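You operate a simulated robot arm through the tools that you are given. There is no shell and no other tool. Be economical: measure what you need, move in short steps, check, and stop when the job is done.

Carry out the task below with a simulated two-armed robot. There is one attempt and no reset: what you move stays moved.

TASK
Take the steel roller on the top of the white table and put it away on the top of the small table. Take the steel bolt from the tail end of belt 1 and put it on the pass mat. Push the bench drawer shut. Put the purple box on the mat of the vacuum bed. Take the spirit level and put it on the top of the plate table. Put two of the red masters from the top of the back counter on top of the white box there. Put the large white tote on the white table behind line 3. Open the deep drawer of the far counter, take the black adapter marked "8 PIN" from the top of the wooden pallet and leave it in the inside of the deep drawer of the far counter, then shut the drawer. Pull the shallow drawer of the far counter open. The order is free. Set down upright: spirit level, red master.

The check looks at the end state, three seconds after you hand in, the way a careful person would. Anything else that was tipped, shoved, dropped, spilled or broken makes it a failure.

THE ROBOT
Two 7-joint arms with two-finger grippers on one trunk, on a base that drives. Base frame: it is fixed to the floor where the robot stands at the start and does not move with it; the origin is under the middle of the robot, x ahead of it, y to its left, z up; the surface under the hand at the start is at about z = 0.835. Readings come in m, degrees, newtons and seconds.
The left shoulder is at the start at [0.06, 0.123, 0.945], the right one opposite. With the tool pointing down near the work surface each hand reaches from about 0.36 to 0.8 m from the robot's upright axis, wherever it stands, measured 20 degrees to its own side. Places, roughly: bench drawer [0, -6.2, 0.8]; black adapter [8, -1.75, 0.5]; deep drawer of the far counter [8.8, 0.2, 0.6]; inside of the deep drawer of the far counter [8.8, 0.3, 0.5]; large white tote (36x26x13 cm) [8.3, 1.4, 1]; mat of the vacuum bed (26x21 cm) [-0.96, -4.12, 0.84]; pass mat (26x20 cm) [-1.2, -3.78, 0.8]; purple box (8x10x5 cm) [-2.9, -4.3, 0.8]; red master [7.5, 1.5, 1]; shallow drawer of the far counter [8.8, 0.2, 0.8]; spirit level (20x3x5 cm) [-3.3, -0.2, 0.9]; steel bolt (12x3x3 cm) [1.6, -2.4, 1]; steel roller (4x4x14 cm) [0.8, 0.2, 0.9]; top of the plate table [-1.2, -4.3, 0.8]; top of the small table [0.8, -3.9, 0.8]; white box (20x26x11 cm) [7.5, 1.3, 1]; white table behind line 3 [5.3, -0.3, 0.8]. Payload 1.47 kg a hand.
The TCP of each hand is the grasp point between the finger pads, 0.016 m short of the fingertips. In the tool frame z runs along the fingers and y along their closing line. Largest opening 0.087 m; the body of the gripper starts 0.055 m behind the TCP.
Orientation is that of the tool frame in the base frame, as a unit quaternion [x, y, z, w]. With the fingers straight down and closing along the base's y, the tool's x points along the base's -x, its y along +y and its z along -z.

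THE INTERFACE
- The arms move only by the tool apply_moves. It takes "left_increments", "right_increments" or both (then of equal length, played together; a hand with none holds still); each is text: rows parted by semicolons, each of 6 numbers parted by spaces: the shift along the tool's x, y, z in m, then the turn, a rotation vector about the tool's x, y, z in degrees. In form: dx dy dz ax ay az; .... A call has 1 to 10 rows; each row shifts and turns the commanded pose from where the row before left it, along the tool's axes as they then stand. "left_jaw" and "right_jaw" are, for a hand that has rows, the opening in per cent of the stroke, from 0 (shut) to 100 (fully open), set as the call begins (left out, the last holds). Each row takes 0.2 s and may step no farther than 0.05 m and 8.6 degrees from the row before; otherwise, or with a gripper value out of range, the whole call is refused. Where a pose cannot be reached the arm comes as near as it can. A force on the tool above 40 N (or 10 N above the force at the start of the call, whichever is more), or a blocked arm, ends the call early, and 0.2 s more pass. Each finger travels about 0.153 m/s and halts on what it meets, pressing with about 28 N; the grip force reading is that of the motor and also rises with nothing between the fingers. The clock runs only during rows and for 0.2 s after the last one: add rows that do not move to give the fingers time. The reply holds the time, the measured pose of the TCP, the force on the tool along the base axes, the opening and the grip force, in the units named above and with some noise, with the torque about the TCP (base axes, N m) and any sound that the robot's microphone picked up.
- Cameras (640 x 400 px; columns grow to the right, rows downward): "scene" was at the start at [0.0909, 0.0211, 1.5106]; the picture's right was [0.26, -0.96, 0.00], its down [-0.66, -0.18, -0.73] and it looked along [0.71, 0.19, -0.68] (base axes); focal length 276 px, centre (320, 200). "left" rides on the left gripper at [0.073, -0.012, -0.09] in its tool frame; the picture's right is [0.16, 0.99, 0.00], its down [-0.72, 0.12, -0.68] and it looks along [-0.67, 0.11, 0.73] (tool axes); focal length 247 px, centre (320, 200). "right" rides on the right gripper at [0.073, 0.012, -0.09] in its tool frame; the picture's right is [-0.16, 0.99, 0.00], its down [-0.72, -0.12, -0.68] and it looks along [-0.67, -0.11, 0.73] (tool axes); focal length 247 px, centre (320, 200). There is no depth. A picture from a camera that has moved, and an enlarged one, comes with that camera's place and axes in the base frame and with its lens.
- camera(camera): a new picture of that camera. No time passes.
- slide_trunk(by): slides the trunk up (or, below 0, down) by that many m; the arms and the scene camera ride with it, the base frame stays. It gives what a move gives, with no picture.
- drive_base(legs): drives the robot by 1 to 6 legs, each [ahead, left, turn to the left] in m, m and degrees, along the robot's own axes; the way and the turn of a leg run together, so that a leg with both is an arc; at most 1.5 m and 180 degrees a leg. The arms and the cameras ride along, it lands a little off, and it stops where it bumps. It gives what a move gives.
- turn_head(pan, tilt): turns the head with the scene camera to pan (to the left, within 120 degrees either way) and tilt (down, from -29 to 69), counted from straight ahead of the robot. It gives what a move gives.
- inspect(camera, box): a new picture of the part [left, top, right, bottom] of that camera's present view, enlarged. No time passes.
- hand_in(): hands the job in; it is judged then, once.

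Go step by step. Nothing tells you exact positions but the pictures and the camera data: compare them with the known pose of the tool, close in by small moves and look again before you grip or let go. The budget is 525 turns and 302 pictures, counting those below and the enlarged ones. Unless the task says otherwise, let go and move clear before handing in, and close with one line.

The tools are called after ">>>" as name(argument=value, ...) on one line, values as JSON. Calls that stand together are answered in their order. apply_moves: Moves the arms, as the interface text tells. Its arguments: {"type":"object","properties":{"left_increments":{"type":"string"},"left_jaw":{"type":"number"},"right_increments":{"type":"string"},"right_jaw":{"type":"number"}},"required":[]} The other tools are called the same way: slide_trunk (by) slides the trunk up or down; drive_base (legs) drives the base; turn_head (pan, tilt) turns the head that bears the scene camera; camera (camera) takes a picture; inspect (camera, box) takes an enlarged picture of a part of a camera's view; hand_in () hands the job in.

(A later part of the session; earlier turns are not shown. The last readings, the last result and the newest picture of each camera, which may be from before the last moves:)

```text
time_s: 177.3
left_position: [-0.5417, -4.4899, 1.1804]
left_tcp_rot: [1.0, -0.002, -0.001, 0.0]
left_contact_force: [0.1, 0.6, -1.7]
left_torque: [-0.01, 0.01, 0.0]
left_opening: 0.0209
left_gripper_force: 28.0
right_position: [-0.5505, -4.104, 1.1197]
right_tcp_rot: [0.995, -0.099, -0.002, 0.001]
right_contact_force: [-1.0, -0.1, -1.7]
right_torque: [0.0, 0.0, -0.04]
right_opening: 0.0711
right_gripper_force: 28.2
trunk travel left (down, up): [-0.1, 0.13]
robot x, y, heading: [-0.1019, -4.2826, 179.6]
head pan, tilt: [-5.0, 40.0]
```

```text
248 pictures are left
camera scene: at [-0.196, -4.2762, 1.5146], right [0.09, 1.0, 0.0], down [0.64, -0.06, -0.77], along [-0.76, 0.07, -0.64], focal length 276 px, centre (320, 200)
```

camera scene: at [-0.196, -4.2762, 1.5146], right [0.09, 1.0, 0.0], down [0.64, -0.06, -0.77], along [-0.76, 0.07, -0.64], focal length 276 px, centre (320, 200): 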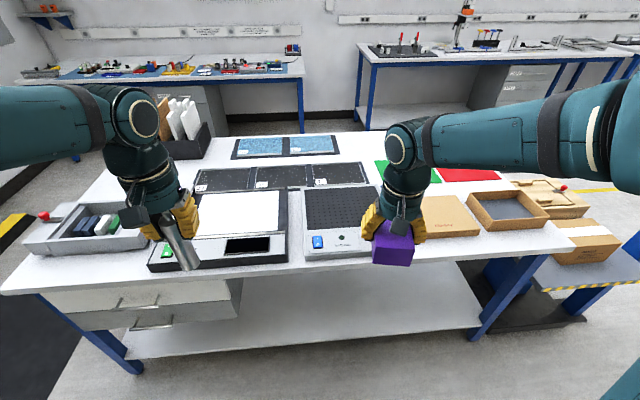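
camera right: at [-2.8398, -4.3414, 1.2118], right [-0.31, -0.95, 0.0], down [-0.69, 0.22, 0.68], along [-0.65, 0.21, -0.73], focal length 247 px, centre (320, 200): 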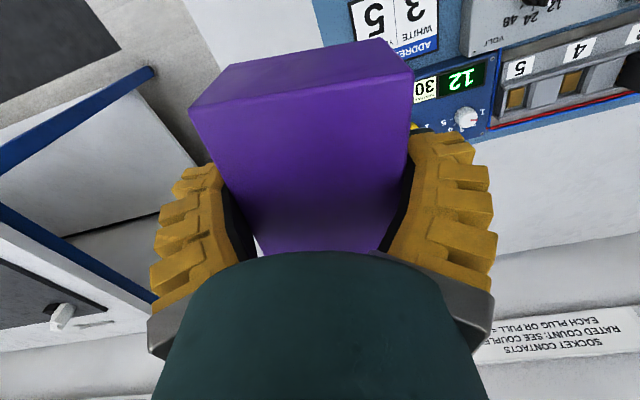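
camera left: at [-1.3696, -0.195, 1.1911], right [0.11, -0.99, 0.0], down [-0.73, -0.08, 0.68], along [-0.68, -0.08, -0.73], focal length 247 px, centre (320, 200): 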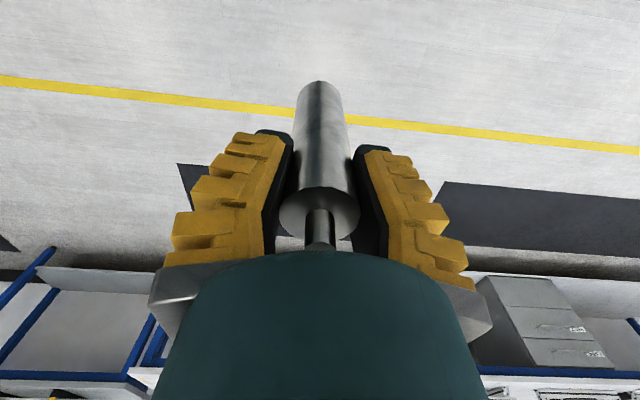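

The vacuum bed's grid mat is directly ahead. I'll move in 0.2 m and zoom.

>>> drive_base(legs=[[0.2, 0.0, 0]])

>>> camera(camera="scene")

>>> camera(camera="right")

```text
time_s: 178.9
left_position: [-0.7412, -4.4913, 1.1808]
left_tcp_rot: [1.0, -0.001, 0.001, 0.0]
left_contact_force: [-0.9, -0.4, -3.3]
left_torque: [-0.01, -0.04, -0.02]
left_opening: 0.021
left_gripper_force: 27.8
right_position: [-0.7524, -4.105, 1.1197]
right_tcp_rot: [0.995, -0.096, -0.002, 0.0]
right_contact_force: [-0.3, -0.1, -2.0]
right_torque: [0.01, -0.01, -0.02]
right_opening: 0.0713
right_gripper_force: 28.0
trunk travel left (down, up): [-0.1, 0.13]
robot x, y, heading: [-0.2994, -4.2875, 179.8]
head pan, tilt: [-5.0, 40.0]
```

```text
247 pictures are left
camera scene: at [-0.3969, -4.2761, 1.5145], right [0.09, 1.0, 0.0], down [0.64, -0.06, -0.77], along [-0.76, 0.07, -0.64], focal length 276 px, centre (320, 200)
```

scene: 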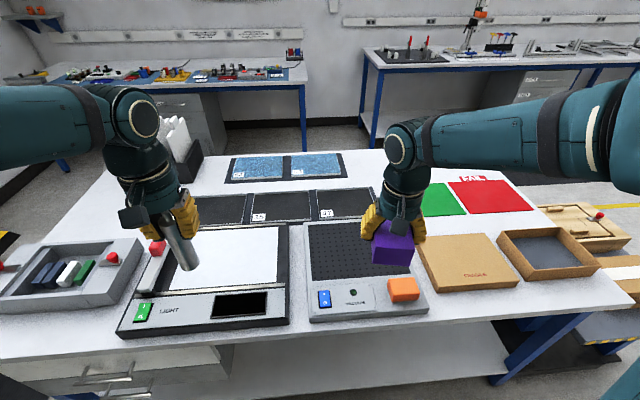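

```text
246 pictures are left
camera right: at [-0.6826, -4.1296, 1.2105], right [-0.34, -0.94, 0.0], down [-0.68, 0.25, 0.68], along [-0.64, 0.23, -0.73], focal length 247 px, centre (320, 200)
```

right: 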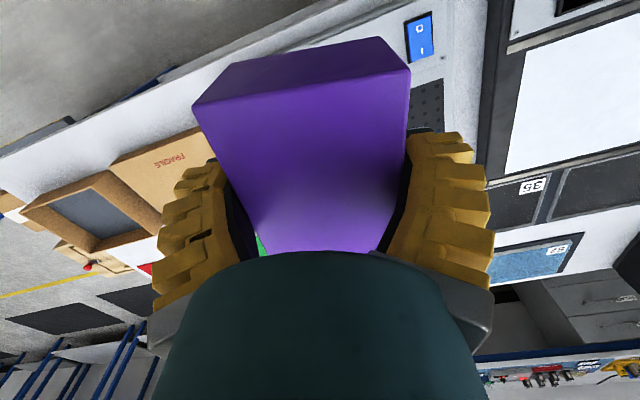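

Mat spans x −1.08…−0.85, y −4.26…−4.0. I'll carry the box over its centre and lower to just above.

>>> apply_moves(right_increments="-0.0408 0.013 0 0 0 0;-0.0408 0.013 0 0 0 0;-0.0408 0.013 0 0 0 0;-0.0408 0.013 0 0 0 0;-0.0408 0.013 0 0 0 0;0 0 0.045 0 0 0;0 0 0.045 0 0 0;0 0 0.045 0 0 0;0 0 0.045 0 0 0;0 0 0.02 0 0 0", right_jaw=0)

>>> camera(camera="scene")

```text
time_s: 181.1
left_position: [-0.7385, -4.4911, 1.1811]
left_tcp_rot: [1.0, 0.0, 0.0, 0.0]
left_contact_force: [-0.1, -0.4, -1.9]
left_torque: [-0.02, -0.01, 0.02]
left_opening: 0.0209
left_gripper_force: 27.7
right_position: [-0.9647, -4.1314, 0.923]
right_tcp_rot: [0.995, -0.096, -0.003, 0.001]
right_contact_force: [-0.2, 0.5, -0.9]
right_torque: [-0.03, 0.01, 0.0]
right_opening: 0.0711
right_gripper_force: 27.9
trunk travel left (down, up): [-0.1, 0.13]
robot x, y, heading: [-0.3018, -4.28, 180.0]
head pan, tilt: [-5.0, 40.0]
```

```text
245 pictures are left
camera scene: at [-0.3957, -4.2762, 1.5146], right [0.09, 1.0, 0.0], down [0.64, -0.06, -0.77], along [-0.76, 0.07, -0.64], focal length 276 px, centre (320, 200)
```

scene: 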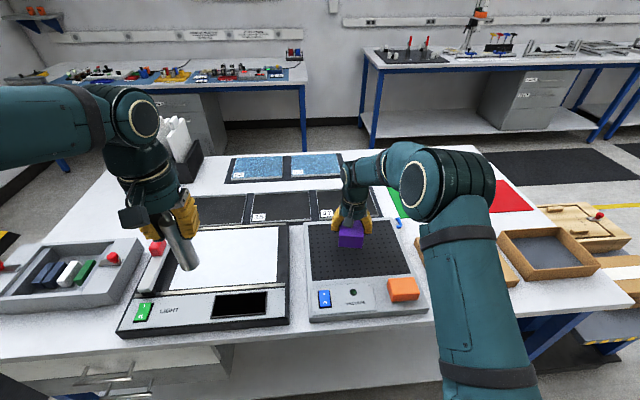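

>>> apply_moves(right_increments="0.01 0 0.01 0 0 0;0 0 0.01 0 0 0;0 0 0.01 0 0 0;0 0 0 0 0 0")

>>> apply_moves(right_increments="0 0 0.005 0 0 0;0 0 0.005 0 0 0;0 0 0 0 0 0")

>>> apply_moves(right_increments="0 0 0.004 0 0 0;0 0 0 0 0 0")

>>> inspect(camera="scene", box=[290, 170, 450, 290])

```text
time_s: 182.1
left_position: [-0.7401, -4.4907, 1.1821]
left_tcp_rot: [1.0, 0.0, 0.001, 0.0]
left_contact_force: [-0.8, -0.1, -2.2]
left_torque: [0.0, 0.01, -0.03]
left_opening: 0.0207
left_gripper_force: 28.1
right_position: [-0.9533, -4.1334, 0.8904]
right_tcp_rot: [0.995, -0.097, -0.003, 0.001]
right_contact_force: [-0.2, 0.3, -2.3]
right_torque: [0.05, 0.0, -0.01]
right_opening: 0.0712
right_gripper_force: 28.2
trunk travel left (down, up): [-0.1, 0.13]
robot x, y, heading: [-0.3011, -4.285, 179.9]
head pan, tilt: [-5.0, 40.0]
```

```text
time_s: 182.9
left_position: [-0.7395, -4.4921, 1.1808]
left_tcp_rot: [1.0, 0.0, 0.001, 0.0]
left_contact_force: [-0.6, 0.3, -2.6]
left_torque: [-0.01, -0.03, -0.02]
left_opening: 0.0206
left_gripper_force: 28.2
right_position: [-0.9541, -4.1323, 0.881]
right_tcp_rot: [0.995, -0.096, -0.003, 0.0]
right_contact_force: [-0.3, 0.4, -1.9]
right_torque: [0.01, 0.02, 0.0]
right_opening: 0.0717
right_gripper_force: 28.0
trunk travel left (down, up): [-0.1, 0.13]
robot x, y, heading: [-0.3021, -4.2803, 180.0]
head pan, tilt: [-5.0, 40.0]
```

```text
time_s: 183.5
left_position: [-0.7393, -4.4916, 1.1808]
left_tcp_rot: [1.0, 0.0, 0.001, 0.0]
left_contact_force: [-0.2, -0.3, -0.8]
left_torque: [-0.03, 0.01, 0.01]
left_opening: 0.0206
left_gripper_force: 28.6
right_position: [-0.9556, -4.1319, 0.8777]
right_tcp_rot: [0.995, -0.096, -0.002, 0.0]
right_contact_force: [0.4, -0.6, -1.6]
right_torque: [-0.02, -0.01, 0.01]
right_opening: 0.0711
right_gripper_force: 27.8
trunk travel left (down, up): [-0.1, 0.13]
robot x, y, heading: [-0.3017, -4.284, 180.0]
head pan, tilt: [-5.0, 40.0]
```

```text
3.33 times, centred on (370, 230) of scene
camera zoom: at [-0.3957, -4.2761, 1.5146], right [0.09, 1.0, 0.0], down [0.64, -0.06, -0.77], along [-0.76, 0.07, -0.64], focal length 921 px, centre (153, 100)
```

zoom: 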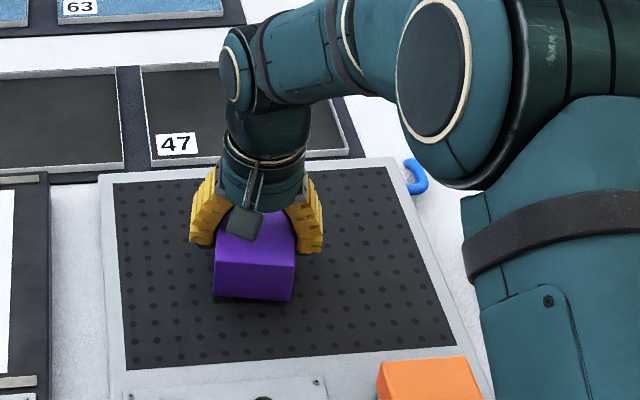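

>>> apply_moves(right_increments="0 0 0.004 0 0 0;0 0 0 0 0 0")

>>> apply_moves(right_increments="0 0 0.004 0 0 0;0 0 0 0 0 0")

>>> apply_moves(right_increments="0 0 0.003 0 0 0;0 0 0 0 0 0")

```text
time_s: 184.1
left_position: [-0.74, -4.4918, 1.1817]
left_tcp_rot: [1.0, 0.0, 0.001, 0.001]
left_contact_force: [0.6, -0.8, -2.8]
left_torque: [-0.01, 0.03, 0.03]
left_opening: 0.0207
left_gripper_force: 28.1
right_position: [-0.9563, -4.1312, 0.8732]
right_tcp_rot: [0.995, -0.095, -0.004, 0.0]
right_contact_force: [0.0, 0.3, -2.5]
right_torque: [-0.01, 0.03, 0.01]
right_opening: 0.0713
right_gripper_force: 27.8
trunk travel left (down, up): [-0.1, 0.13]
robot x, y, heading: [-0.3046, -4.2783, 180.2]
head pan, tilt: [-5.0, 40.0]
```

```text
time_s: 184.7
left_position: [-0.7397, -4.4912, 1.1808]
left_tcp_rot: [1.0, 0.0, 0.001, 0.0]
left_contact_force: [0.5, -0.8, -1.4]
left_torque: [-0.02, -0.03, -0.02]
left_opening: 0.0207
left_gripper_force: 28.2
right_position: [-0.9549, -4.1327, 0.8694]
right_tcp_rot: [0.995, -0.096, -0.003, 0.001]
right_contact_force: [0.0, 0.0, -2.7]
right_torque: [-0.02, -0.02, -0.05]
right_opening: 0.0716
right_gripper_force: 27.9
trunk travel left (down, up): [-0.1, 0.13]
robot x, y, heading: [-0.3032, -4.2865, 179.8]
head pan, tilt: [-5.0, 40.0]
```

```text
time_s: 185.3
left_position: [-0.739, -4.4908, 1.1812]
left_tcp_rot: [1.0, 0.0, 0.0, 0.0]
left_contact_force: [0.2, 0.0, -1.5]
left_torque: [0.01, 0.04, 0.01]
left_opening: 0.0208
left_gripper_force: 28.0
right_position: [-0.9556, -4.1325, 0.8687]
right_tcp_rot: [0.995, -0.096, -0.003, 0.001]
right_contact_force: [1.1, 0.7, 3.7]
right_torque: [0.0, -0.32, -0.01]
right_opening: 0.0712
right_gripper_force: 28.1
trunk travel left (down, up): [-0.1, 0.13]
robot x, y, heading: [-0.2989, -4.2814, 179.9]
head pan, tilt: [-5.0, 40.0]
```

Contact. One more millimetre down, then open and withdraw.

>>> apply_moves(right_increments="0 0 0.001 0 0 0;0 0 0 0 0 0")

>>> apply_moves(right_increments="0 0 0 0 0 0;0 0 0 0 0 0;0 0 0 0 0 0", right_jaw=100)

>>> apply_moves(right_increments="0 0 -0.02 0 0 0;0 0 -0.04 0 0 0;0 0 -0.04 0 0 0;0 0 -0.045 0 0 0;0 0 -0.045 0 0 0;0 0 -0.045 0 0 0", right_jaw=100)

>>> camera(camera="scene")

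```text
time_s: 185.9
left_position: [-0.7386, -4.4912, 1.1821]
left_tcp_rot: [1.0, 0.0, -0.001, -0.001]
left_contact_force: [0.5, 0.4, -1.3]
left_torque: [0.0, -0.01, 0.0]
left_opening: 0.0206
left_gripper_force: 27.5
right_position: [-0.9544, -4.1332, 0.8679]
right_tcp_rot: [0.995, -0.095, -0.004, 0.0]
right_contact_force: [0.5, 1.0, 14.6]
right_torque: [-0.04, -0.54, 0.0]
right_opening: 0.0714
right_gripper_force: 27.5
trunk travel left (down, up): [-0.1, 0.13]
robot x, y, heading: [-0.3001, -4.2814, 180.2]
head pan, tilt: [-5.0, 40.0]
```

```text
time_s: 186.7
left_position: [-0.7394, -4.4917, 1.1819]
left_tcp_rot: [1.0, 0.001, -0.001, 0.001]
left_contact_force: [0.2, 0.2, -1.6]
left_torque: [-0.02, -0.02, -0.01]
left_opening: 0.0207
left_gripper_force: 28.1
right_position: [-0.9554, -4.1328, 0.8668]
right_tcp_rot: [0.995, -0.095, -0.003, -0.001]
right_contact_force: [1.0, -0.2, 0.3]
right_torque: [-0.03, 0.03, 0.0]
right_opening: 0.0871
right_gripper_force: 0.2
trunk travel left (down, up): [-0.1, 0.13]
robot x, y, heading: [-0.299, -4.2847, 180.0]
head pan, tilt: [-5.0, 40.0]
```

```text
time_s: 188.1
left_position: [-0.7395, -4.4913, 1.1815]
left_tcp_rot: [1.0, 0.0, 0.0, 0.0]
left_contact_force: [0.4, 1.3, -2.0]
left_torque: [-0.03, 0.03, -0.05]
left_opening: 0.0208
left_gripper_force: 28.1
right_position: [-0.9535, -4.1347, 1.1012]
right_tcp_rot: [0.995, -0.096, -0.002, 0.001]
right_contact_force: [0.2, 0.0, -0.2]
right_torque: [0.01, -0.02, -0.02]
right_opening: 0.087
right_gripper_force: 0.1
trunk travel left (down, up): [-0.1, 0.13]
robot x, y, heading: [-0.3027, -4.2824, 180.2]
head pan, tilt: [-5.0, 40.0]
```

```text
243 pictures are left
camera scene: at [-0.3949, -4.2764, 1.5147], right [0.09, 1.0, 0.0], down [0.64, -0.06, -0.77], along [-0.76, 0.07, -0.64], focal length 276 px, centre (320, 200)
```

scene: 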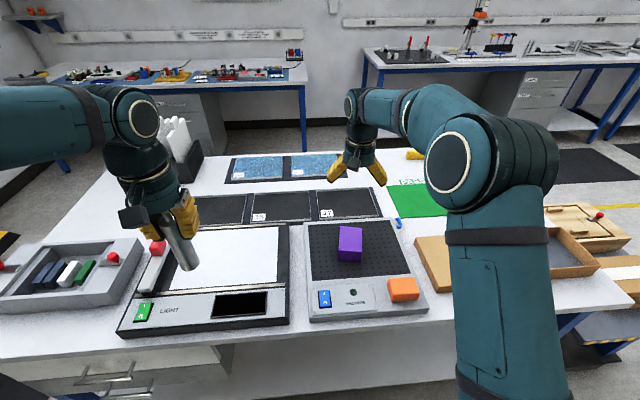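

The purple box is on the mat. Now to the small table: retract, back off, turn around and look at it.

>>> apply_moves(right_increments="0.045 0 0 0 0 0;0.045 0 0 0 0 0;0.045 0 0 0 0 0;0.045 0 0 0 0 0")

>>> drive_base(legs=[[-0.2, -0.2, 0], [0, 0, 180]])

>>> turn_head(pan=5, tilt=35)

>>> camera(camera="scene")

```text
time_s: 189.1
left_position: [-0.7388, -4.4915, 1.1814]
left_tcp_rot: [1.0, 0.0, 0.0, 0.001]
left_contact_force: [-0.5, 0.1, -1.9]
left_torque: [0.01, 0.0, 0.01]
left_opening: 0.0204
left_gripper_force: 27.6
right_position: [-0.7717, -4.1659, 1.104]
right_tcp_rot: [0.995, -0.095, -0.004, 0.0]
right_contact_force: [-0.1, 0.8, -0.1]
right_torque: [-0.03, -0.01, -0.01]
right_opening: 0.0868
right_gripper_force: 0.0
trunk travel left (down, up): [-0.1, 0.13]
robot x, y, heading: [-0.2993, -4.2824, 179.9]
head pan, tilt: [-5.0, 40.0]
```

```text
time_s: 199.2
left_position: [0.3138, -3.8226, 1.1811]
left_tcp_rot: [-0.046, 0.999, 0.0, -0.001]
left_contact_force: [-0.1, 0.3, -2.1]
left_torque: [0.0, -0.02, -0.02]
left_opening: 0.0213
left_gripper_force: 27.9
right_position: [0.3772, -4.1432, 1.1039]
right_tcp_rot: [0.05, 0.999, 0.0, 0.002]
right_contact_force: [0.1, 0.2, 0.3]
right_torque: [-0.04, -0.02, -0.01]
right_opening: 0.0871
right_gripper_force: 0.0
trunk travel left (down, up): [-0.1, 0.13]
robot x, y, heading: [-0.1024, -4.0713, 5.2]
head pan, tilt: [-5.0, 40.0]
```

```text
time_s: 199.9
left_position: [0.3137, -3.8239, 1.1813]
left_tcp_rot: [-0.046, 0.999, 0.0, 0.0]
left_contact_force: [0.6, 0.0, -2.1]
left_torque: [-0.01, 0.01, 0.01]
left_opening: 0.0212
left_gripper_force: 28.2
right_position: [0.3776, -4.1435, 1.1029]
right_tcp_rot: [0.05, 0.999, 0.001, 0.002]
right_contact_force: [0.5, 0.0, 1.0]
right_torque: [-0.02, 0.02, 0.0]
right_opening: 0.087
right_gripper_force: 0.0
trunk travel left (down, up): [-0.1, 0.13]
robot x, y, heading: [-0.1023, -4.0722, 5.4]
head pan, tilt: [5.0, 35.0]
```

```text
242 pictures are left
camera scene: at [-0.0053, -4.0556, 1.5221], right [0.18, -0.98, 0.0], down [-0.56, -0.1, -0.82], along [0.81, 0.15, -0.57], focal length 276 px, centre (320, 200)
```

scene: 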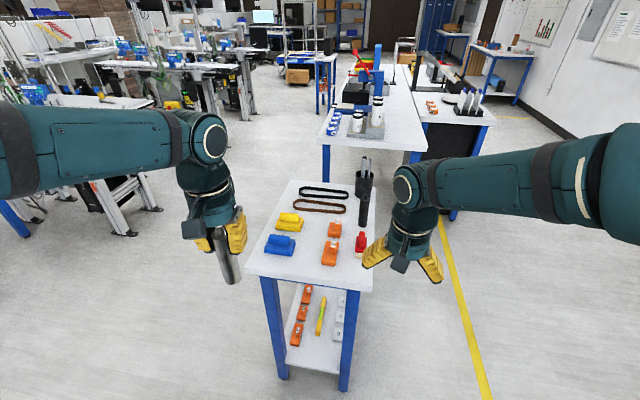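

>>> inspect(camera="scene", box=[235, 160, 395, 300])

```text
2.86 times, centred on (315, 230) of scene
camera zoom: at [-0.0053, -4.0556, 1.5221], right [0.18, -0.98, 0.0], down [-0.56, -0.1, -0.82], along [0.81, 0.15, -0.57], focal length 789 px, centre (334, 114)
```

zoom: 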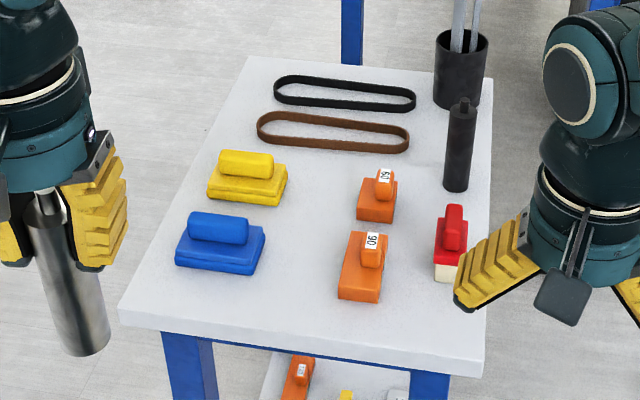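

There is a free spot at about (0.645, −3.885) between the blue and orange pieces. I'll move 0.15 m closer, then bring the roller over.

>>> drive_base(legs=[[0.15, 0, -4]])

>>> camera(camera="scene")

```text
time_s: 201.3
left_position: [0.4804, -3.8418, 1.1804]
left_tcp_rot: [-0.014, 1.0, 0.0, 0.0]
left_contact_force: [0.6, -0.4, -1.6]
left_torque: [0.02, 0.0, 0.0]
left_opening: 0.0215
left_gripper_force: 27.9
right_position: [0.5228, -4.1664, 1.1034]
right_tcp_rot: [0.084, 0.996, 0.0, 0.003]
right_contact_force: [0.6, -0.1, 0.1]
right_torque: [0.0, 0.02, 0.02]
right_opening: 0.0869
right_gripper_force: 0.1
trunk travel left (down, up): [-0.1, 0.13]
robot x, y, heading: [0.0486, -4.0628, 1.5]
head pan, tilt: [5.0, 35.0]
```

```text
240 pictures are left
camera scene: at [0.1471, -4.053, 1.5221], right [0.11, -0.99, 0.0], down [-0.57, -0.07, -0.82], along [0.81, 0.09, -0.57], focal length 276 px, centre (320, 200)
```

scene: 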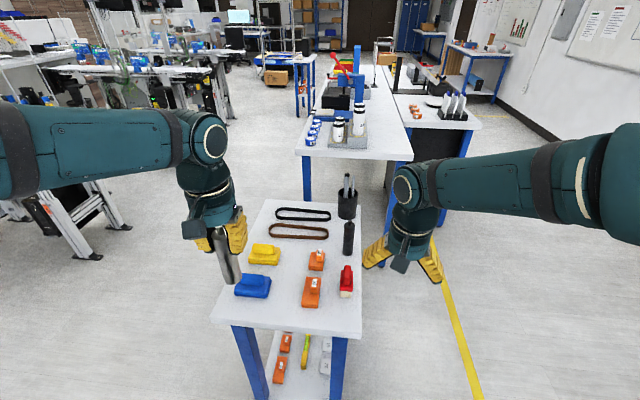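

>>> apply_moves(left_increments="-0.0396 -0.0144 0 0 0 0;-0.0396 -0.0144 0 0 0 0;-0.0396 -0.0144 0 0 0 0;-0.0396 -0.0144 0 0 0 0;0 0 0.045 0 0 0;0 0 0.045 0 0 0;0 0 0.045 0 0 0;0 0 0.045 0 0 0;0 0 0.045 0 0 0;0 0 0 0 0 0", left_jaw=0)

>>> inspect(camera="scene", box=[200, 220, 380, 350])

>>> camera(camera="left")

```text
time_s: 203.5
left_position: [0.6401, -3.8954, 0.9528]
left_tcp_rot: [-0.013, 1.0, 0.0, 0.001]
left_contact_force: [-0.4, -1.0, -1.4]
left_torque: [0.02, 0.01, -0.02]
left_opening: 0.0214
left_gripper_force: 28.2
right_position: [0.5207, -4.1664, 1.103]
right_tcp_rot: [0.082, 0.997, 0.001, 0.003]
right_contact_force: [0.3, -0.6, 0.5]
right_torque: [0.03, 0.02, 0.0]
right_opening: 0.0868
right_gripper_force: 0.0
trunk travel left (down, up): [-0.1, 0.13]
robot x, y, heading: [0.0446, -4.0629, 1.4]
head pan, tilt: [5.0, 35.0]
```

```text
3.08 times, centred on (290, 285) of scene
camera zoom: at [0.1452, -4.0531, 1.5222], right [0.11, -0.99, 0.0], down [-0.57, -0.07, -0.82], along [0.81, 0.09, -0.57], focal length 850 px, centre (412, -62)
```

zoom: 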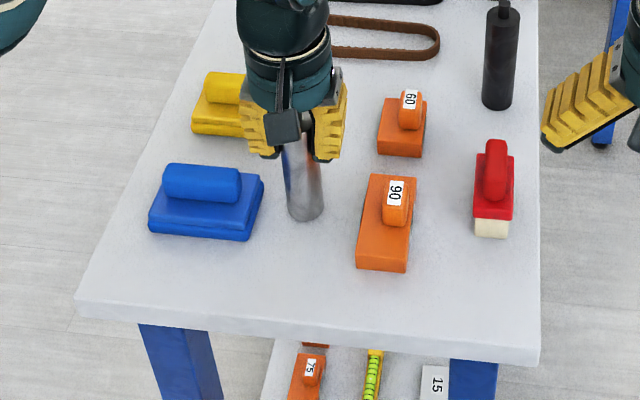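

```text
238 pictures are left
camera left: at [0.5679, -3.9091, 1.044], right [-0.18, 0.98, 0.0], down [0.72, 0.14, 0.68], along [0.67, 0.13, -0.73], focal length 247 px, centre (320, 200)
```

left: 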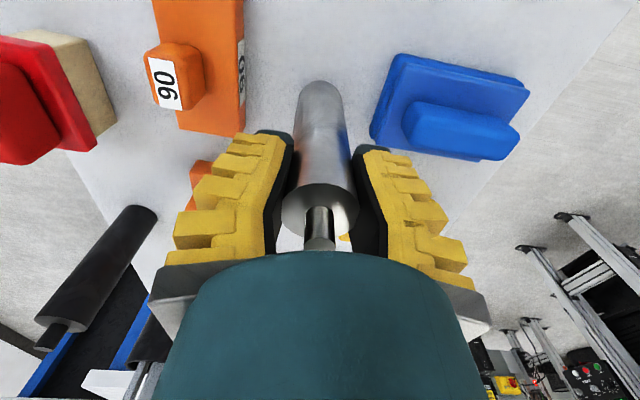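

Roller is in the gap with clearance on both sides. Lowering in steps.

>>> apply_moves(left_increments="0 0 0.015 0 0 0;0 0 0.015 0 0 0;0 0 0.008 0 0 0;0 0 0 0 0 0")

>>> apply_moves(left_increments="0 0 0.005 0 0 0;0 0 0.004 0 0 0;0 0 0 0 0 0")

>>> apply_moves(left_increments="0 0 0.004 0 0 0;0 0 0 0 0 0")

>>> apply_moves(left_increments="0 0 0.004 0 0 0;0 0 0 0 0 0")

```text
time_s: 204.1
left_position: [0.6416, -3.8944, 0.9304]
left_tcp_rot: [-0.014, 1.0, -0.002, 0.005]
left_contact_force: [-3.6, -0.5, 14.1]
left_torque: [-0.08, 0.22, 0.0]
left_opening: 0.03
left_gripper_force: 28.1
right_position: [0.5197, -4.1644, 1.1026]
right_tcp_rot: [0.083, 0.997, 0.001, 0.003]
right_contact_force: [0.0, 0.1, -0.1]
right_torque: [0.01, -0.03, 0.0]
right_opening: 0.0869
right_gripper_force: 0.0
trunk travel left (down, up): [-0.1, 0.13]
robot x, y, heading: [0.0449, -4.063, 1.4]
head pan, tilt: [5.0, 35.0]
stopped in row 3 (left hand): the force on the tool passed its limit at 64 N (the readings are from after the stop); the commanded pose is now the measured one
```

```text
time_s: 204.6
left_position: [0.6431, -3.8945, 0.9293]
left_tcp_rot: [-0.015, 1.0, -0.001, 0.008]
left_contact_force: [-7.7, 0.9, 20.5]
left_torque: [0.08, 0.46, 0.05]
left_opening: 0.0291
left_gripper_force: 28.3
right_position: [0.5211, -4.1662, 1.1045]
right_tcp_rot: [0.082, 0.997, 0.001, 0.004]
right_contact_force: [0.2, 0.1, 0.4]
right_torque: [-0.02, 0.03, 0.0]
right_opening: 0.087
right_gripper_force: 0.0
trunk travel left (down, up): [-0.1, 0.13]
robot x, y, heading: [0.0476, -4.0583, 1.7]
head pan, tilt: [5.0, 35.0]
stopped in row 2 (left hand): the force on the tool passed its limit at 44 N (the readings are from after the stop); the commanded pose is now the measured one
```

```text
time_s: 205.0
left_position: [0.6466, -3.8948, 0.9298]
left_tcp_rot: [-0.015, 1.0, -0.002, 0.011]
left_contact_force: [-5.2, -0.3, 20.9]
left_torque: [0.08, 0.57, 0.04]
left_opening: 0.0286
left_gripper_force: 28.6
right_position: [0.5205, -4.1657, 1.1036]
right_tcp_rot: [0.082, 0.997, 0.001, 0.004]
right_contact_force: [0.0, 0.3, -0.1]
right_torque: [0.0, 0.0, -0.03]
right_opening: 0.0869
right_gripper_force: 0.0
trunk travel left (down, up): [-0.1, 0.13]
robot x, y, heading: [0.0477, -4.0588, 1.3]
head pan, tilt: [5.0, 35.0]
stopped in row 2 (left hand): the force on the tool passed its limit at 43 N (the readings are from after the stop); the commanded pose is now the measured one
```

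```text
time_s: 205.4
left_position: [0.6467, -3.8947, 0.9292]
left_tcp_rot: [-0.015, 1.0, -0.002, 0.015]
left_contact_force: [-6.6, 0.1, 19.5]
left_torque: [0.03, 0.82, 0.04]
left_opening: 0.0283
left_gripper_force: 27.9
right_position: [0.5197, -4.1655, 1.1031]
right_tcp_rot: [0.081, 0.997, 0.001, 0.004]
right_contact_force: [0.1, -0.7, 1.1]
right_torque: [-0.01, 0.02, 0.03]
right_opening: 0.0869
right_gripper_force: 0.0
trunk travel left (down, up): [-0.1, 0.13]
robot x, y, heading: [0.0466, -4.0616, 1.7]
head pan, tilt: [5.0, 35.0]
stopped in row 2 (left hand): the force on the tool passed its limit at 43 N (the readings are from after the stop); the commanded pose is now the measured one
```

The roller touched down earlier than I assumed (table ≈0.835), and the following steps pressed on it. I'll look before releasing.

>>> inspect(camera="scene", box=[200, 220, 380, 350])

>>> camera(camera="left")

```text
3.08 times, centred on (290, 285) of scene
camera zoom: at [0.1441, -4.0531, 1.5222], right [0.11, -0.99, 0.0], down [-0.57, -0.07, -0.82], along [0.81, 0.09, -0.57], focal length 850 px, centre (412, -62)
```

zoom: 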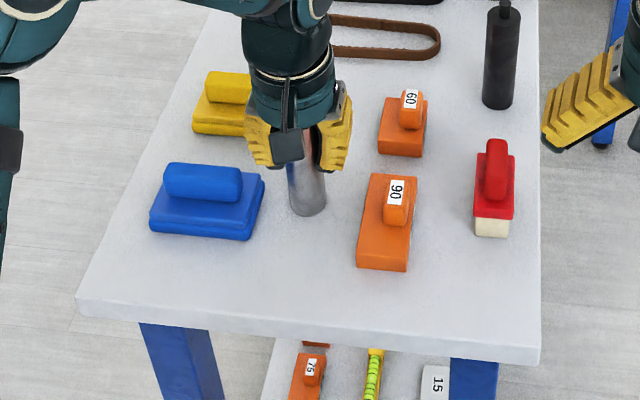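

```text
236 pictures are left
camera left: at [0.5724, -3.9091, 1.0183], right [-0.19, 0.98, -0.01], down [0.7, 0.14, 0.7], along [0.69, 0.12, -0.71], focal length 247 px, centre (320, 200)
```

left: 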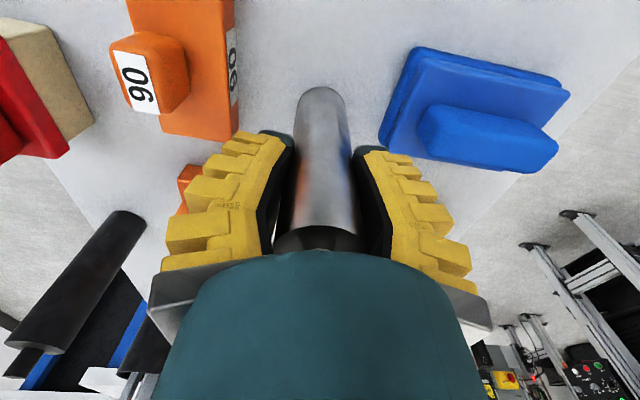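

The hand tilted about 1.7° under load. I'll relieve the force slightly and level the hand.

>>> apply_moves(left_increments="0 0 -0.003 0 0 0;0 0 0 0 1.6 0;0 0 0 0 0 0")

>>> camera(camera="left")

```text
time_s: 206.2
left_position: [0.6469, -3.8939, 0.9307]
left_tcp_rot: [-0.014, 1.0, -0.003, 0.0]
left_contact_force: [1.7, 0.0, 5.0]
left_torque: [-0.01, -0.27, 0.01]
left_opening: 0.0247
left_gripper_force: 28.1
right_position: [0.5204, -4.1654, 1.1036]
right_tcp_rot: [0.082, 0.997, 0.001, 0.003]
right_contact_force: [1.0, 0.2, -0.3]
right_torque: [0.0, -0.02, 0.0]
right_opening: 0.0871
right_gripper_force: 0.0
trunk travel left (down, up): [-0.1, 0.13]
robot x, y, heading: [0.051, -4.063, 1.5]
head pan, tilt: [5.0, 35.0]
```

```text
235 pictures are left
camera left: at [0.5752, -3.909, 1.0214], right [-0.19, 0.98, -0.01], down [0.72, 0.14, 0.68], along [0.67, 0.12, -0.73], focal length 247 px, centre (320, 200)
```

left: 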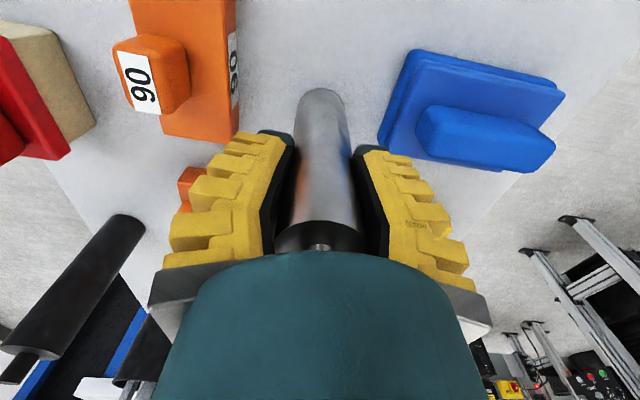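

Nearly unloaded and upright. Release gently with a partial opening.

>>> apply_moves(left_increments="0 0 -0.001 0 0 0;0 0 0 0 0 0;0 0 0 0 0 0", left_jaw=52)

>>> camera(camera="left")

>>> inspect(camera="scene", box=[200, 220, 380, 350])

```text
time_s: 207.0
left_position: [0.6472, -3.8948, 0.9315]
left_tcp_rot: [-0.014, 1.0, -0.003, -0.001]
left_contact_force: [-0.1, -0.8, 0.4]
left_torque: [0.02, 0.0, -0.02]
left_opening: 0.0507
left_gripper_force: 4.2
right_position: [0.5198, -4.1662, 1.1029]
right_tcp_rot: [0.082, 0.997, 0.001, 0.002]
right_contact_force: [0.1, 0.2, -0.4]
right_torque: [-0.01, -0.02, -0.02]
right_opening: 0.0868
right_gripper_force: 0.0
trunk travel left (down, up): [-0.1, 0.13]
robot x, y, heading: [0.0429, -4.0605, 1.8]
head pan, tilt: [5.0, 35.0]
```

```text
234 pictures are left
camera left: at [0.5752, -3.9085, 1.0223], right [-0.19, 0.98, 0.0], down [0.72, 0.14, 0.68], along [0.67, 0.12, -0.73], focal length 247 px, centre (320, 200)
```

left: 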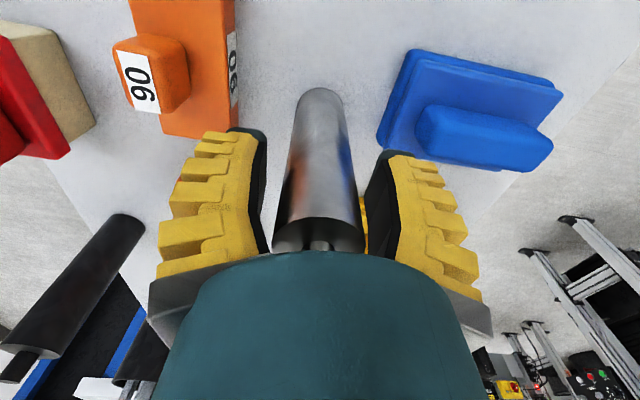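

```text
3.08 times, centred on (290, 285) of scene
camera zoom: at [0.1454, -4.0528, 1.5222], right [0.11, -0.99, 0.0], down [-0.57, -0.07, -0.82], along [0.81, 0.09, -0.57], focal length 850 px, centre (412, -62)
```

zoom: 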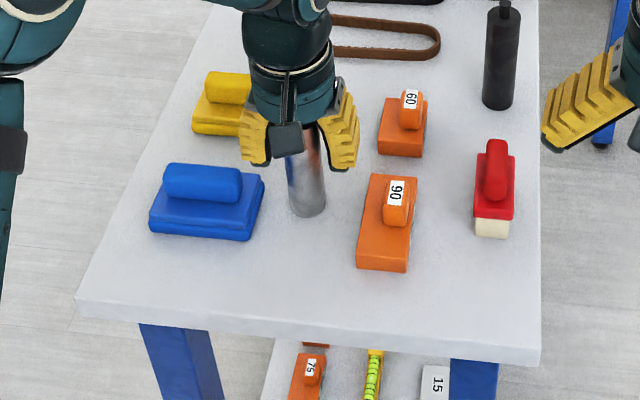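

Released and standing. Withdraw straight up.

>>> apply_moves(left_increments="0 0 -0.02 0 0 0;0 0 -0.04 0 0 0;0 0 -0.04 0 0 0;0 0 -0.045 0 0 0;0 0 -0.045 0 0 0;0 0 -0.045 0 0 0", left_jaw=60)

>>> inspect(camera="scene", box=[200, 220, 380, 350])

```text
time_s: 208.4
left_position: [0.6486, -3.8947, 1.1688]
left_tcp_rot: [-0.015, 1.0, -0.002, -0.001]
left_contact_force: [-0.3, 0.6, -0.6]
left_torque: [0.01, -0.04, 0.01]
left_opening: 0.0572
left_gripper_force: 3.4
right_position: [0.5199, -4.1662, 1.1025]
right_tcp_rot: [0.081, 0.997, 0.0, 0.003]
right_contact_force: [0.7, 0.4, -0.3]
right_torque: [0.0, -0.04, 0.0]
right_opening: 0.0871
right_gripper_force: 0.0
trunk travel left (down, up): [-0.1, 0.13]
robot x, y, heading: [0.0461, -4.0623, 1.4]
head pan, tilt: [5.0, 35.0]
```

```text
3.08 times, centred on (290, 285) of scene
camera zoom: at [0.1449, -4.053, 1.5222], right [0.11, -0.99, 0.0], down [-0.57, -0.07, -0.82], along [0.81, 0.09, -0.57], focal length 850 px, centre (412, -62)
```

zoom: 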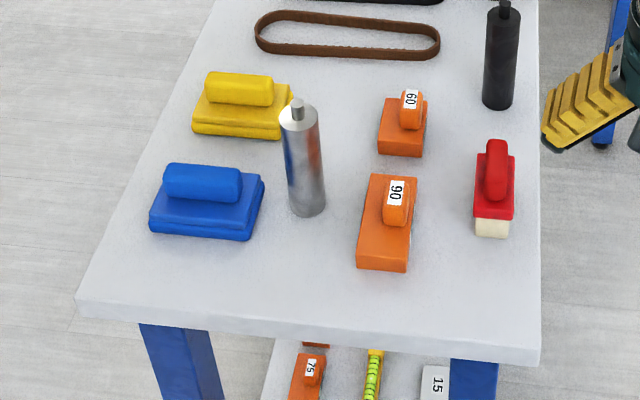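

The roller is standing on the small table. Next the bolt at belt 1: tuck the left arm and look toward (1.6, −2.4).

>>> apply_moves(left_increments="0.045 0.01 0 0 0 0;0.045 0.01 0 0 0 0;0.045 0.01 0 0 0 0;0.045 0.01 0 0 0 0")

>>> turn_head(pan=50, tilt=15)

>>> camera(camera="scene")

```text
time_s: 209.4
left_position: [0.4665, -3.8581, 1.1644]
left_tcp_rot: [-0.015, 1.0, -0.003, 0.001]
left_contact_force: [-0.5, -0.2, 0.3]
left_torque: [-0.02, -0.02, 0.02]
left_opening: 0.0574
left_gripper_force: 3.4
right_position: [0.52, -4.1654, 1.1041]
right_tcp_rot: [0.081, 0.997, 0.001, 0.004]
right_contact_force: [-0.7, -0.2, -1.2]
right_torque: [-0.01, -0.02, 0.02]
right_opening: 0.0872
right_gripper_force: 0.0
trunk travel left (down, up): [-0.1, 0.13]
robot x, y, heading: [0.048, -4.0642, 1.5]
head pan, tilt: [5.0, 35.0]
```

```text
time_s: 210.6
left_position: [0.469, -3.859, 1.1627]
left_tcp_rot: [-0.015, 1.0, -0.003, 0.0]
left_contact_force: [0.0, 0.3, -0.5]
left_torque: [-0.02, -0.02, -0.03]
left_opening: 0.0576
left_gripper_force: 3.8
right_position: [0.5211, -4.1645, 1.1035]
right_tcp_rot: [0.082, 0.997, 0.0, 0.003]
right_contact_force: [0.7, 1.2, 0.0]
right_torque: [0.01, 0.02, 0.02]
right_opening: 0.0869
right_gripper_force: 0.0
trunk travel left (down, up): [-0.1, 0.13]
robot x, y, heading: [0.0471, -4.0639, 1.6]
head pan, tilt: [50.0, 15.0]
```

```text
231 pictures are left
camera scene: at [0.116, -3.9898, 1.5542], right [0.78, -0.62, 0.0], down [-0.16, -0.2, -0.97], along [0.6, 0.76, -0.26], focal length 276 px, centre (320, 200)
```

scene: 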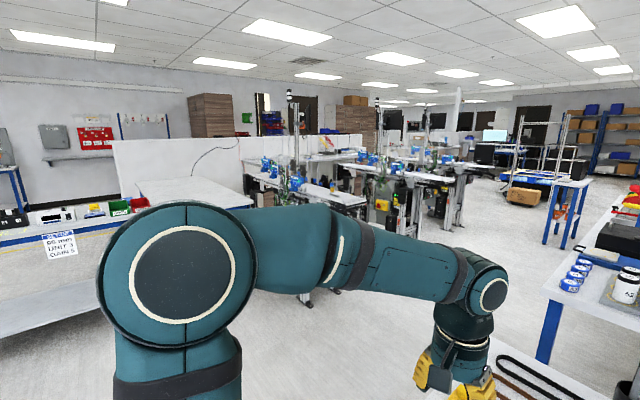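

>>> inspect(camera="scene", box=[230, 130, 480, 290])

>>> inspect(camera="scene", box=[300, 170, 400, 235])

```text
2.50 times, centred on (355, 210) of scene
camera zoom: at [0.116, -3.9898, 1.5542], right [0.78, -0.62, 0.0], down [-0.16, -0.2, -0.97], along [0.6, 0.76, -0.26], focal length 691 px, centre (232, 175)
```

zoom: 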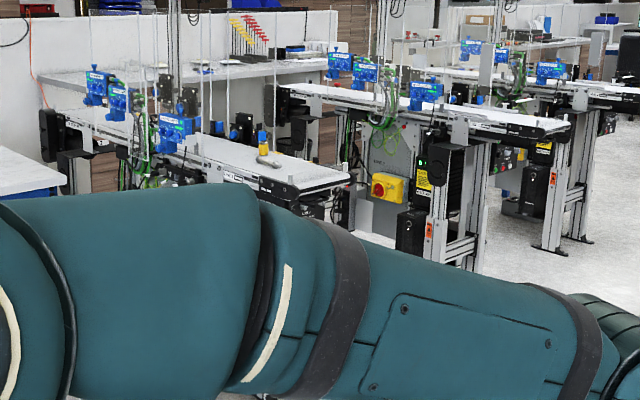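

```text
6.15 times, centred on (350, 202) of scene
camera zoom: at [0.116, -3.9898, 1.5542], right [0.78, -0.62, 0.0], down [-0.16, -0.2, -0.97], along [0.6, 0.76, -0.26], focal length 1700 px, centre (135, 185)
```

zoom: 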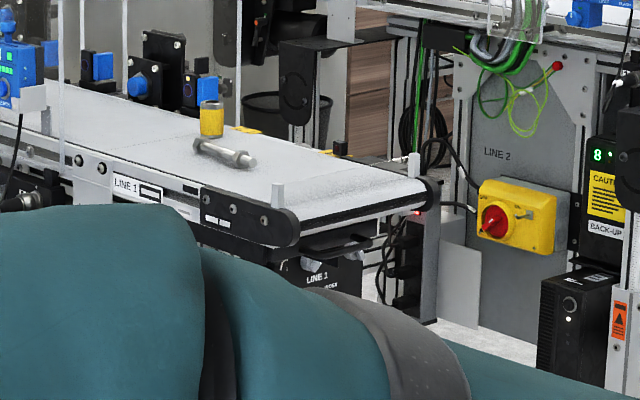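

The bolt lies on the belt's tail end beside a yellow cylinder, belt surface about 0.97. I'll drive to south of the belt end, staying back, and raise the hands.

>>> apply_moves(left_increments="0 0 -0.04 0 0 0;0 0 -0.04 0 0 0", right_increments="0.03 0 -0.045 0 0 0;0.03 0 -0.045 0 0 0")

>>> drive_base(legs=[[0, 0.75, 0], [1.42, 0, 0], [0, 0, 88.5]])

>>> turn_head(pan=-5, tilt=28)

>>> camera(camera="scene")

```text
refused: row 1 steps farther than a row can; nothing moved
```

```text
time_s: 228.1
left_position: [1.2637, -2.8381, 1.1638]
left_tcp_rot: [-0.706, 0.708, -0.002, 0.003]
left_contact_force: [0.3, -1.1, 0.7]
left_torque: [0.0, 0.02, 0.01]
left_opening: 0.0575
left_gripper_force: 3.8
right_position: [1.5717, -2.7934, 1.1045]
right_tcp_rot: [-0.635, 0.773, 0.002, 0.002]
right_contact_force: [0.5, 0.1, 0.9]
right_torque: [0.0, -0.02, -0.01]
right_opening: 0.0871
right_gripper_force: 0.0
trunk travel left (down, up): [-0.1, 0.13]
robot x, y, heading: [1.4559, -3.263, 89.8]
head pan, tilt: [50.0, 15.0]
```

```text
time_s: 229.3
left_position: [1.2641, -2.8373, 1.1645]
left_tcp_rot: [-0.706, 0.708, -0.002, 0.002]
left_contact_force: [-0.2, -0.2, -0.9]
left_torque: [0.01, 0.02, -0.03]
left_opening: 0.0575
left_gripper_force: 3.7
right_position: [1.5726, -2.7927, 1.1026]
right_tcp_rot: [-0.635, 0.773, 0.002, 0.002]
right_contact_force: [0.1, -0.5, 0.3]
right_torque: [-0.01, -0.01, 0.03]
right_opening: 0.087
right_gripper_force: 0.1
trunk travel left (down, up): [-0.1, 0.13]
robot x, y, heading: [1.4545, -3.2608, 89.7]
head pan, tilt: [-5.0, 28.0]
```

```text
228 pictures are left
camera scene: at [1.4633, -3.1643, 1.5332], right [1.0, -0.09, 0.0], down [-0.04, -0.47, -0.88], along [0.08, 0.88, -0.47], focal length 276 px, centre (320, 200)
```

scene: 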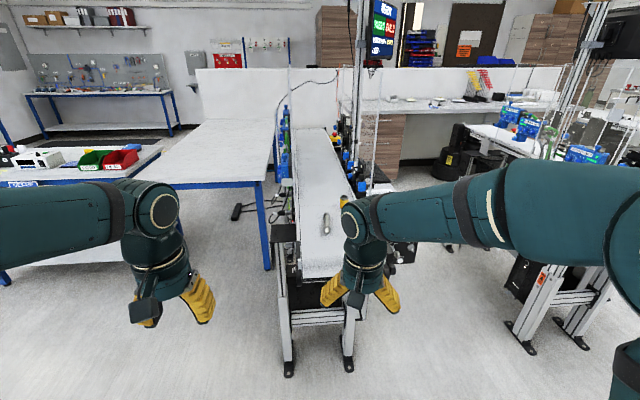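

Bolt near (1.57, −2.35). I'll raise the hands and advance 0.26 m.

>>> apply_moves(left_increments="0 0 -0.04 0 0 0;0 0 -0.04 0 0 0", right_increments="0 0 -0.045 0 0 0;0 0 -0.045 0 0 0")

>>> drive_base(legs=[[0.26, 0.03, 0]])

>>> turn_head(pan=-5, tilt=40)

>>> camera(camera="scene")

>>> camera(camera="right")

```text
time_s: 229.9
left_position: [1.2642, -2.8383, 1.245]
left_tcp_rot: [-0.706, 0.708, -0.002, 0.002]
left_contact_force: [-0.7, -0.8, 1.1]
left_torque: [0.01, 0.01, 0.03]
left_opening: 0.0572
left_gripper_force: 3.6
right_position: [1.5732, -2.796, 1.1933]
right_tcp_rot: [-0.635, 0.772, 0.003, 0.001]
right_contact_force: [0.6, 0.9, 0.3]
right_torque: [-0.01, 0.03, 0.01]
right_opening: 0.087
right_gripper_force: 0.1
trunk travel left (down, up): [-0.1, 0.13]
robot x, y, heading: [1.453, -3.2645, 89.8]
head pan, tilt: [-5.0, 28.0]
```

```text
time_s: 231.8
left_position: [1.238, -2.5805, 1.2449]
left_tcp_rot: [-0.705, 0.709, -0.002, 0.002]
left_contact_force: [0.1, 0.9, 0.6]
left_torque: [-0.03, 0.0, 0.01]
left_opening: 0.0576
left_gripper_force: 4.2
right_position: [1.5476, -2.5388, 1.1914]
right_tcp_rot: [-0.633, 0.774, 0.002, 0.002]
right_contact_force: [0.0, -0.5, 0.1]
right_torque: [0.01, -0.02, -0.04]
right_opening: 0.0867
right_gripper_force: 0.1
trunk travel left (down, up): [-0.1, 0.13]
robot x, y, heading: [1.4267, -3.0068, 89.6]
head pan, tilt: [-5.0, 28.0]
```

```text
time_s: 232.5
left_position: [1.238, -2.5808, 1.2455]
left_tcp_rot: [-0.706, 0.708, -0.002, 0.001]
left_contact_force: [-0.1, -0.5, -0.7]
left_torque: [0.03, 0.01, -0.02]
left_opening: 0.0577
left_gripper_force: 4.1
right_position: [1.5483, -2.5395, 1.1916]
right_tcp_rot: [-0.633, 0.774, 0.002, 0.001]
right_contact_force: [-0.1, -0.4, -0.3]
right_torque: [0.0, 0.01, -0.03]
right_opening: 0.0872
right_gripper_force: 0.0
trunk travel left (down, up): [-0.1, 0.13]
robot x, y, heading: [1.4247, -3.0084, 89.6]
head pan, tilt: [-5.0, 40.0]
```

```text
227 pictures are left
camera scene: at [1.4351, -2.9148, 1.5147], right [1.0, -0.09, 0.0], down [-0.06, -0.64, -0.77], along [0.07, 0.76, -0.64], focal length 276 px, centre (320, 200)
```

scene: 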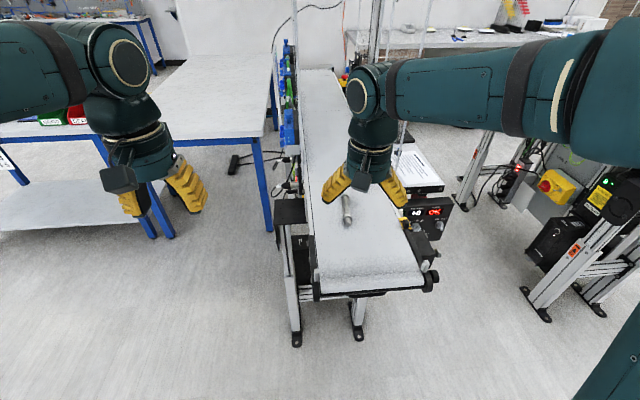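

```text
226 pictures are left
camera right: at [1.5209, -2.6087, 1.2821], right [-0.94, 0.35, 0.0], down [0.26, 0.68, 0.68], along [0.24, 0.64, -0.73], focal length 247 px, centre (320, 200)
```

right: 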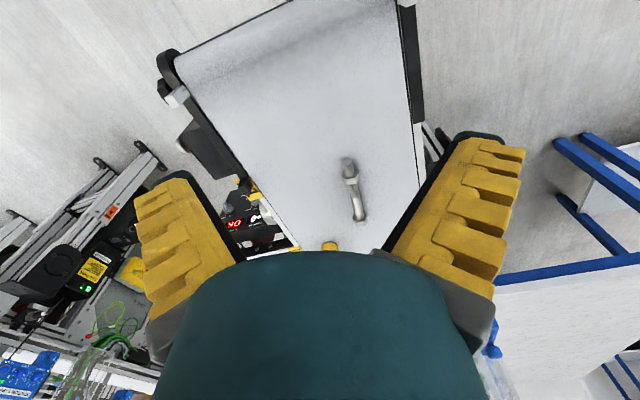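

By triangulation the bolt is at (1.556, −2.369, ~1.00) lying nearly along y, the yellow cylinder near (1.62, −2.31). I'll hover over the head-side half with reduced opening.

>>> apply_moves(right_increments="-0.0383 0.0058 0 0 0 0;-0.0383 0.0058 0 0 0 0;-0.0383 0.0058 0 0 0 0;-0.0383 0.0058 0 0 0 0;0 0 0 0 0 -5;0 0 0.03 0 0 0;0 0 0.03 0 0 0;0 0 0.03 0 0 0;0 0 0 0 0 0", right_jaw=65)

>>> camera(camera="right")

>>> inspect(camera="scene", box=[280, 130, 440, 250])

```text
time_s: 234.5
left_position: [1.2362, -2.5799, 1.2451]
left_tcp_rot: [-0.706, 0.708, -0.002, 0.002]
left_contact_force: [0.0, -0.5, 0.2]
left_torque: [0.0, 0.0, 0.02]
left_opening: 0.0573
left_gripper_force: 3.6
right_position: [1.5537, -2.3844, 1.1023]
right_tcp_rot: [-0.667, 0.745, 0.003, 0.002]
right_contact_force: [-0.3, -0.3, -0.5]
right_torque: [-0.02, 0.01, -0.01]
right_opening: 0.0613
right_gripper_force: 3.5
trunk travel left (down, up): [-0.1, 0.13]
robot x, y, heading: [1.4248, -3.0106, 89.6]
head pan, tilt: [-5.0, 40.0]
```

```text
225 pictures are left
camera right: at [1.5336, -2.4558, 1.1926], right [-0.96, 0.27, 0.0], down [0.2, 0.7, 0.68], along [0.18, 0.66, -0.73], focal length 247 px, centre (320, 200)
```

right: 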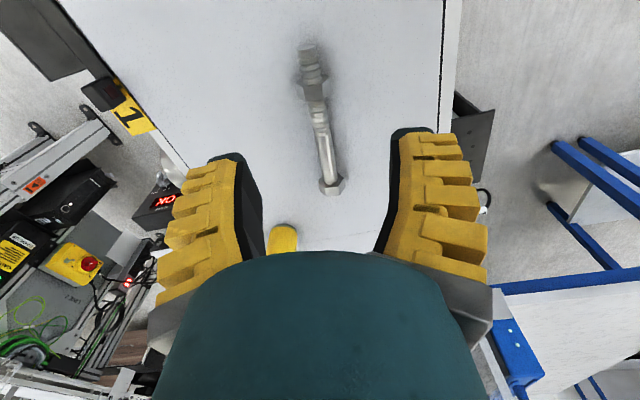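

```text
3.33 times, centred on (360, 190) of scene
camera zoom: at [1.435, -2.915, 1.5147], right [1.0, -0.09, 0.0], down [-0.06, -0.64, -0.77], along [0.07, 0.76, -0.64], focal length 921 px, centre (187, 233)
```

zoom: 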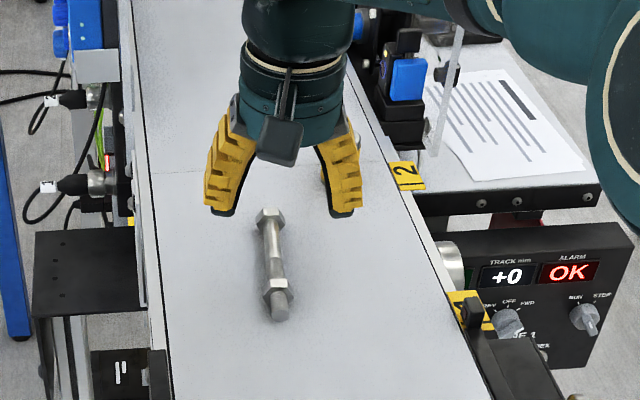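

The bolt's head is at the far end, nut at the near end; I'll grip the shaft between them at about (1.558, −2.352), descending to z≈1.012.

>>> apply_moves(right_increments="-0.032 -0.001 0 0 0 0;0 0 0.03 0 0 0;0 0 0.03 0 0 0;0 0 0.02 0 0 0;0 0 0 0 0 0", right_jaw=65)

>>> camera(camera="right")

>>> inspect(camera="scene", box=[300, 150, 420, 240])

```text
time_s: 235.7
left_position: [1.2379, -2.5815, 1.246]
left_tcp_rot: [-0.705, 0.709, -0.002, 0.002]
left_contact_force: [0.0, 0.8, -0.9]
left_torque: [-0.01, 0.01, 0.01]
left_opening: 0.0575
left_gripper_force: 3.6
right_position: [1.5597, -2.3532, 1.0221]
right_tcp_rot: [-0.666, 0.746, 0.002, 0.001]
right_contact_force: [-1.4, -0.2, -0.5]
right_torque: [0.0, 0.0, 0.0]
right_opening: 0.0615
right_gripper_force: 3.3
trunk travel left (down, up): [-0.1, 0.13]
robot x, y, heading: [1.4259, -3.0085, 89.7]
head pan, tilt: [-5.0, 40.0]
```

```text
223 pictures are left
camera right: at [1.5382, -2.4235, 1.1131], right [-0.96, 0.27, 0.0], down [0.2, 0.7, 0.68], along [0.18, 0.66, -0.73], focal length 247 px, centre (320, 200)
```

right: 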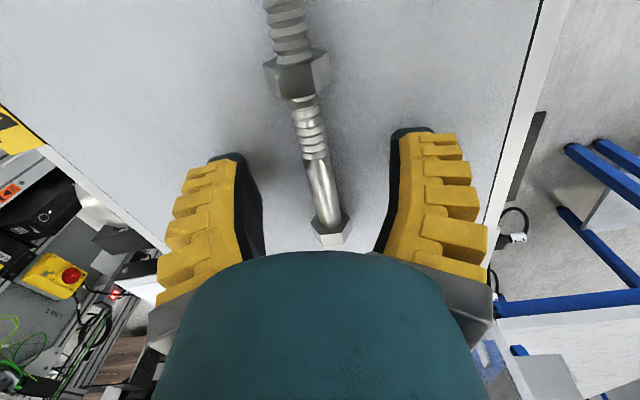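

```text
4.44 times, centred on (360, 195) of scene
camera zoom: at [1.4351, -2.9146, 1.5147], right [1.0, -0.09, 0.0], down [-0.06, -0.64, -0.77], along [0.07, 0.76, -0.64], focal length 1228 px, centre (142, 222)
```

zoom: 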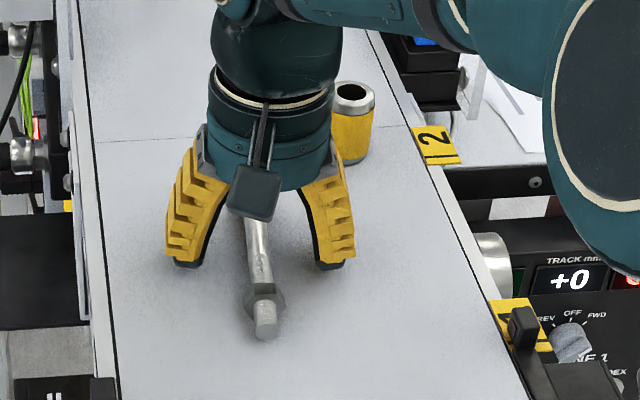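

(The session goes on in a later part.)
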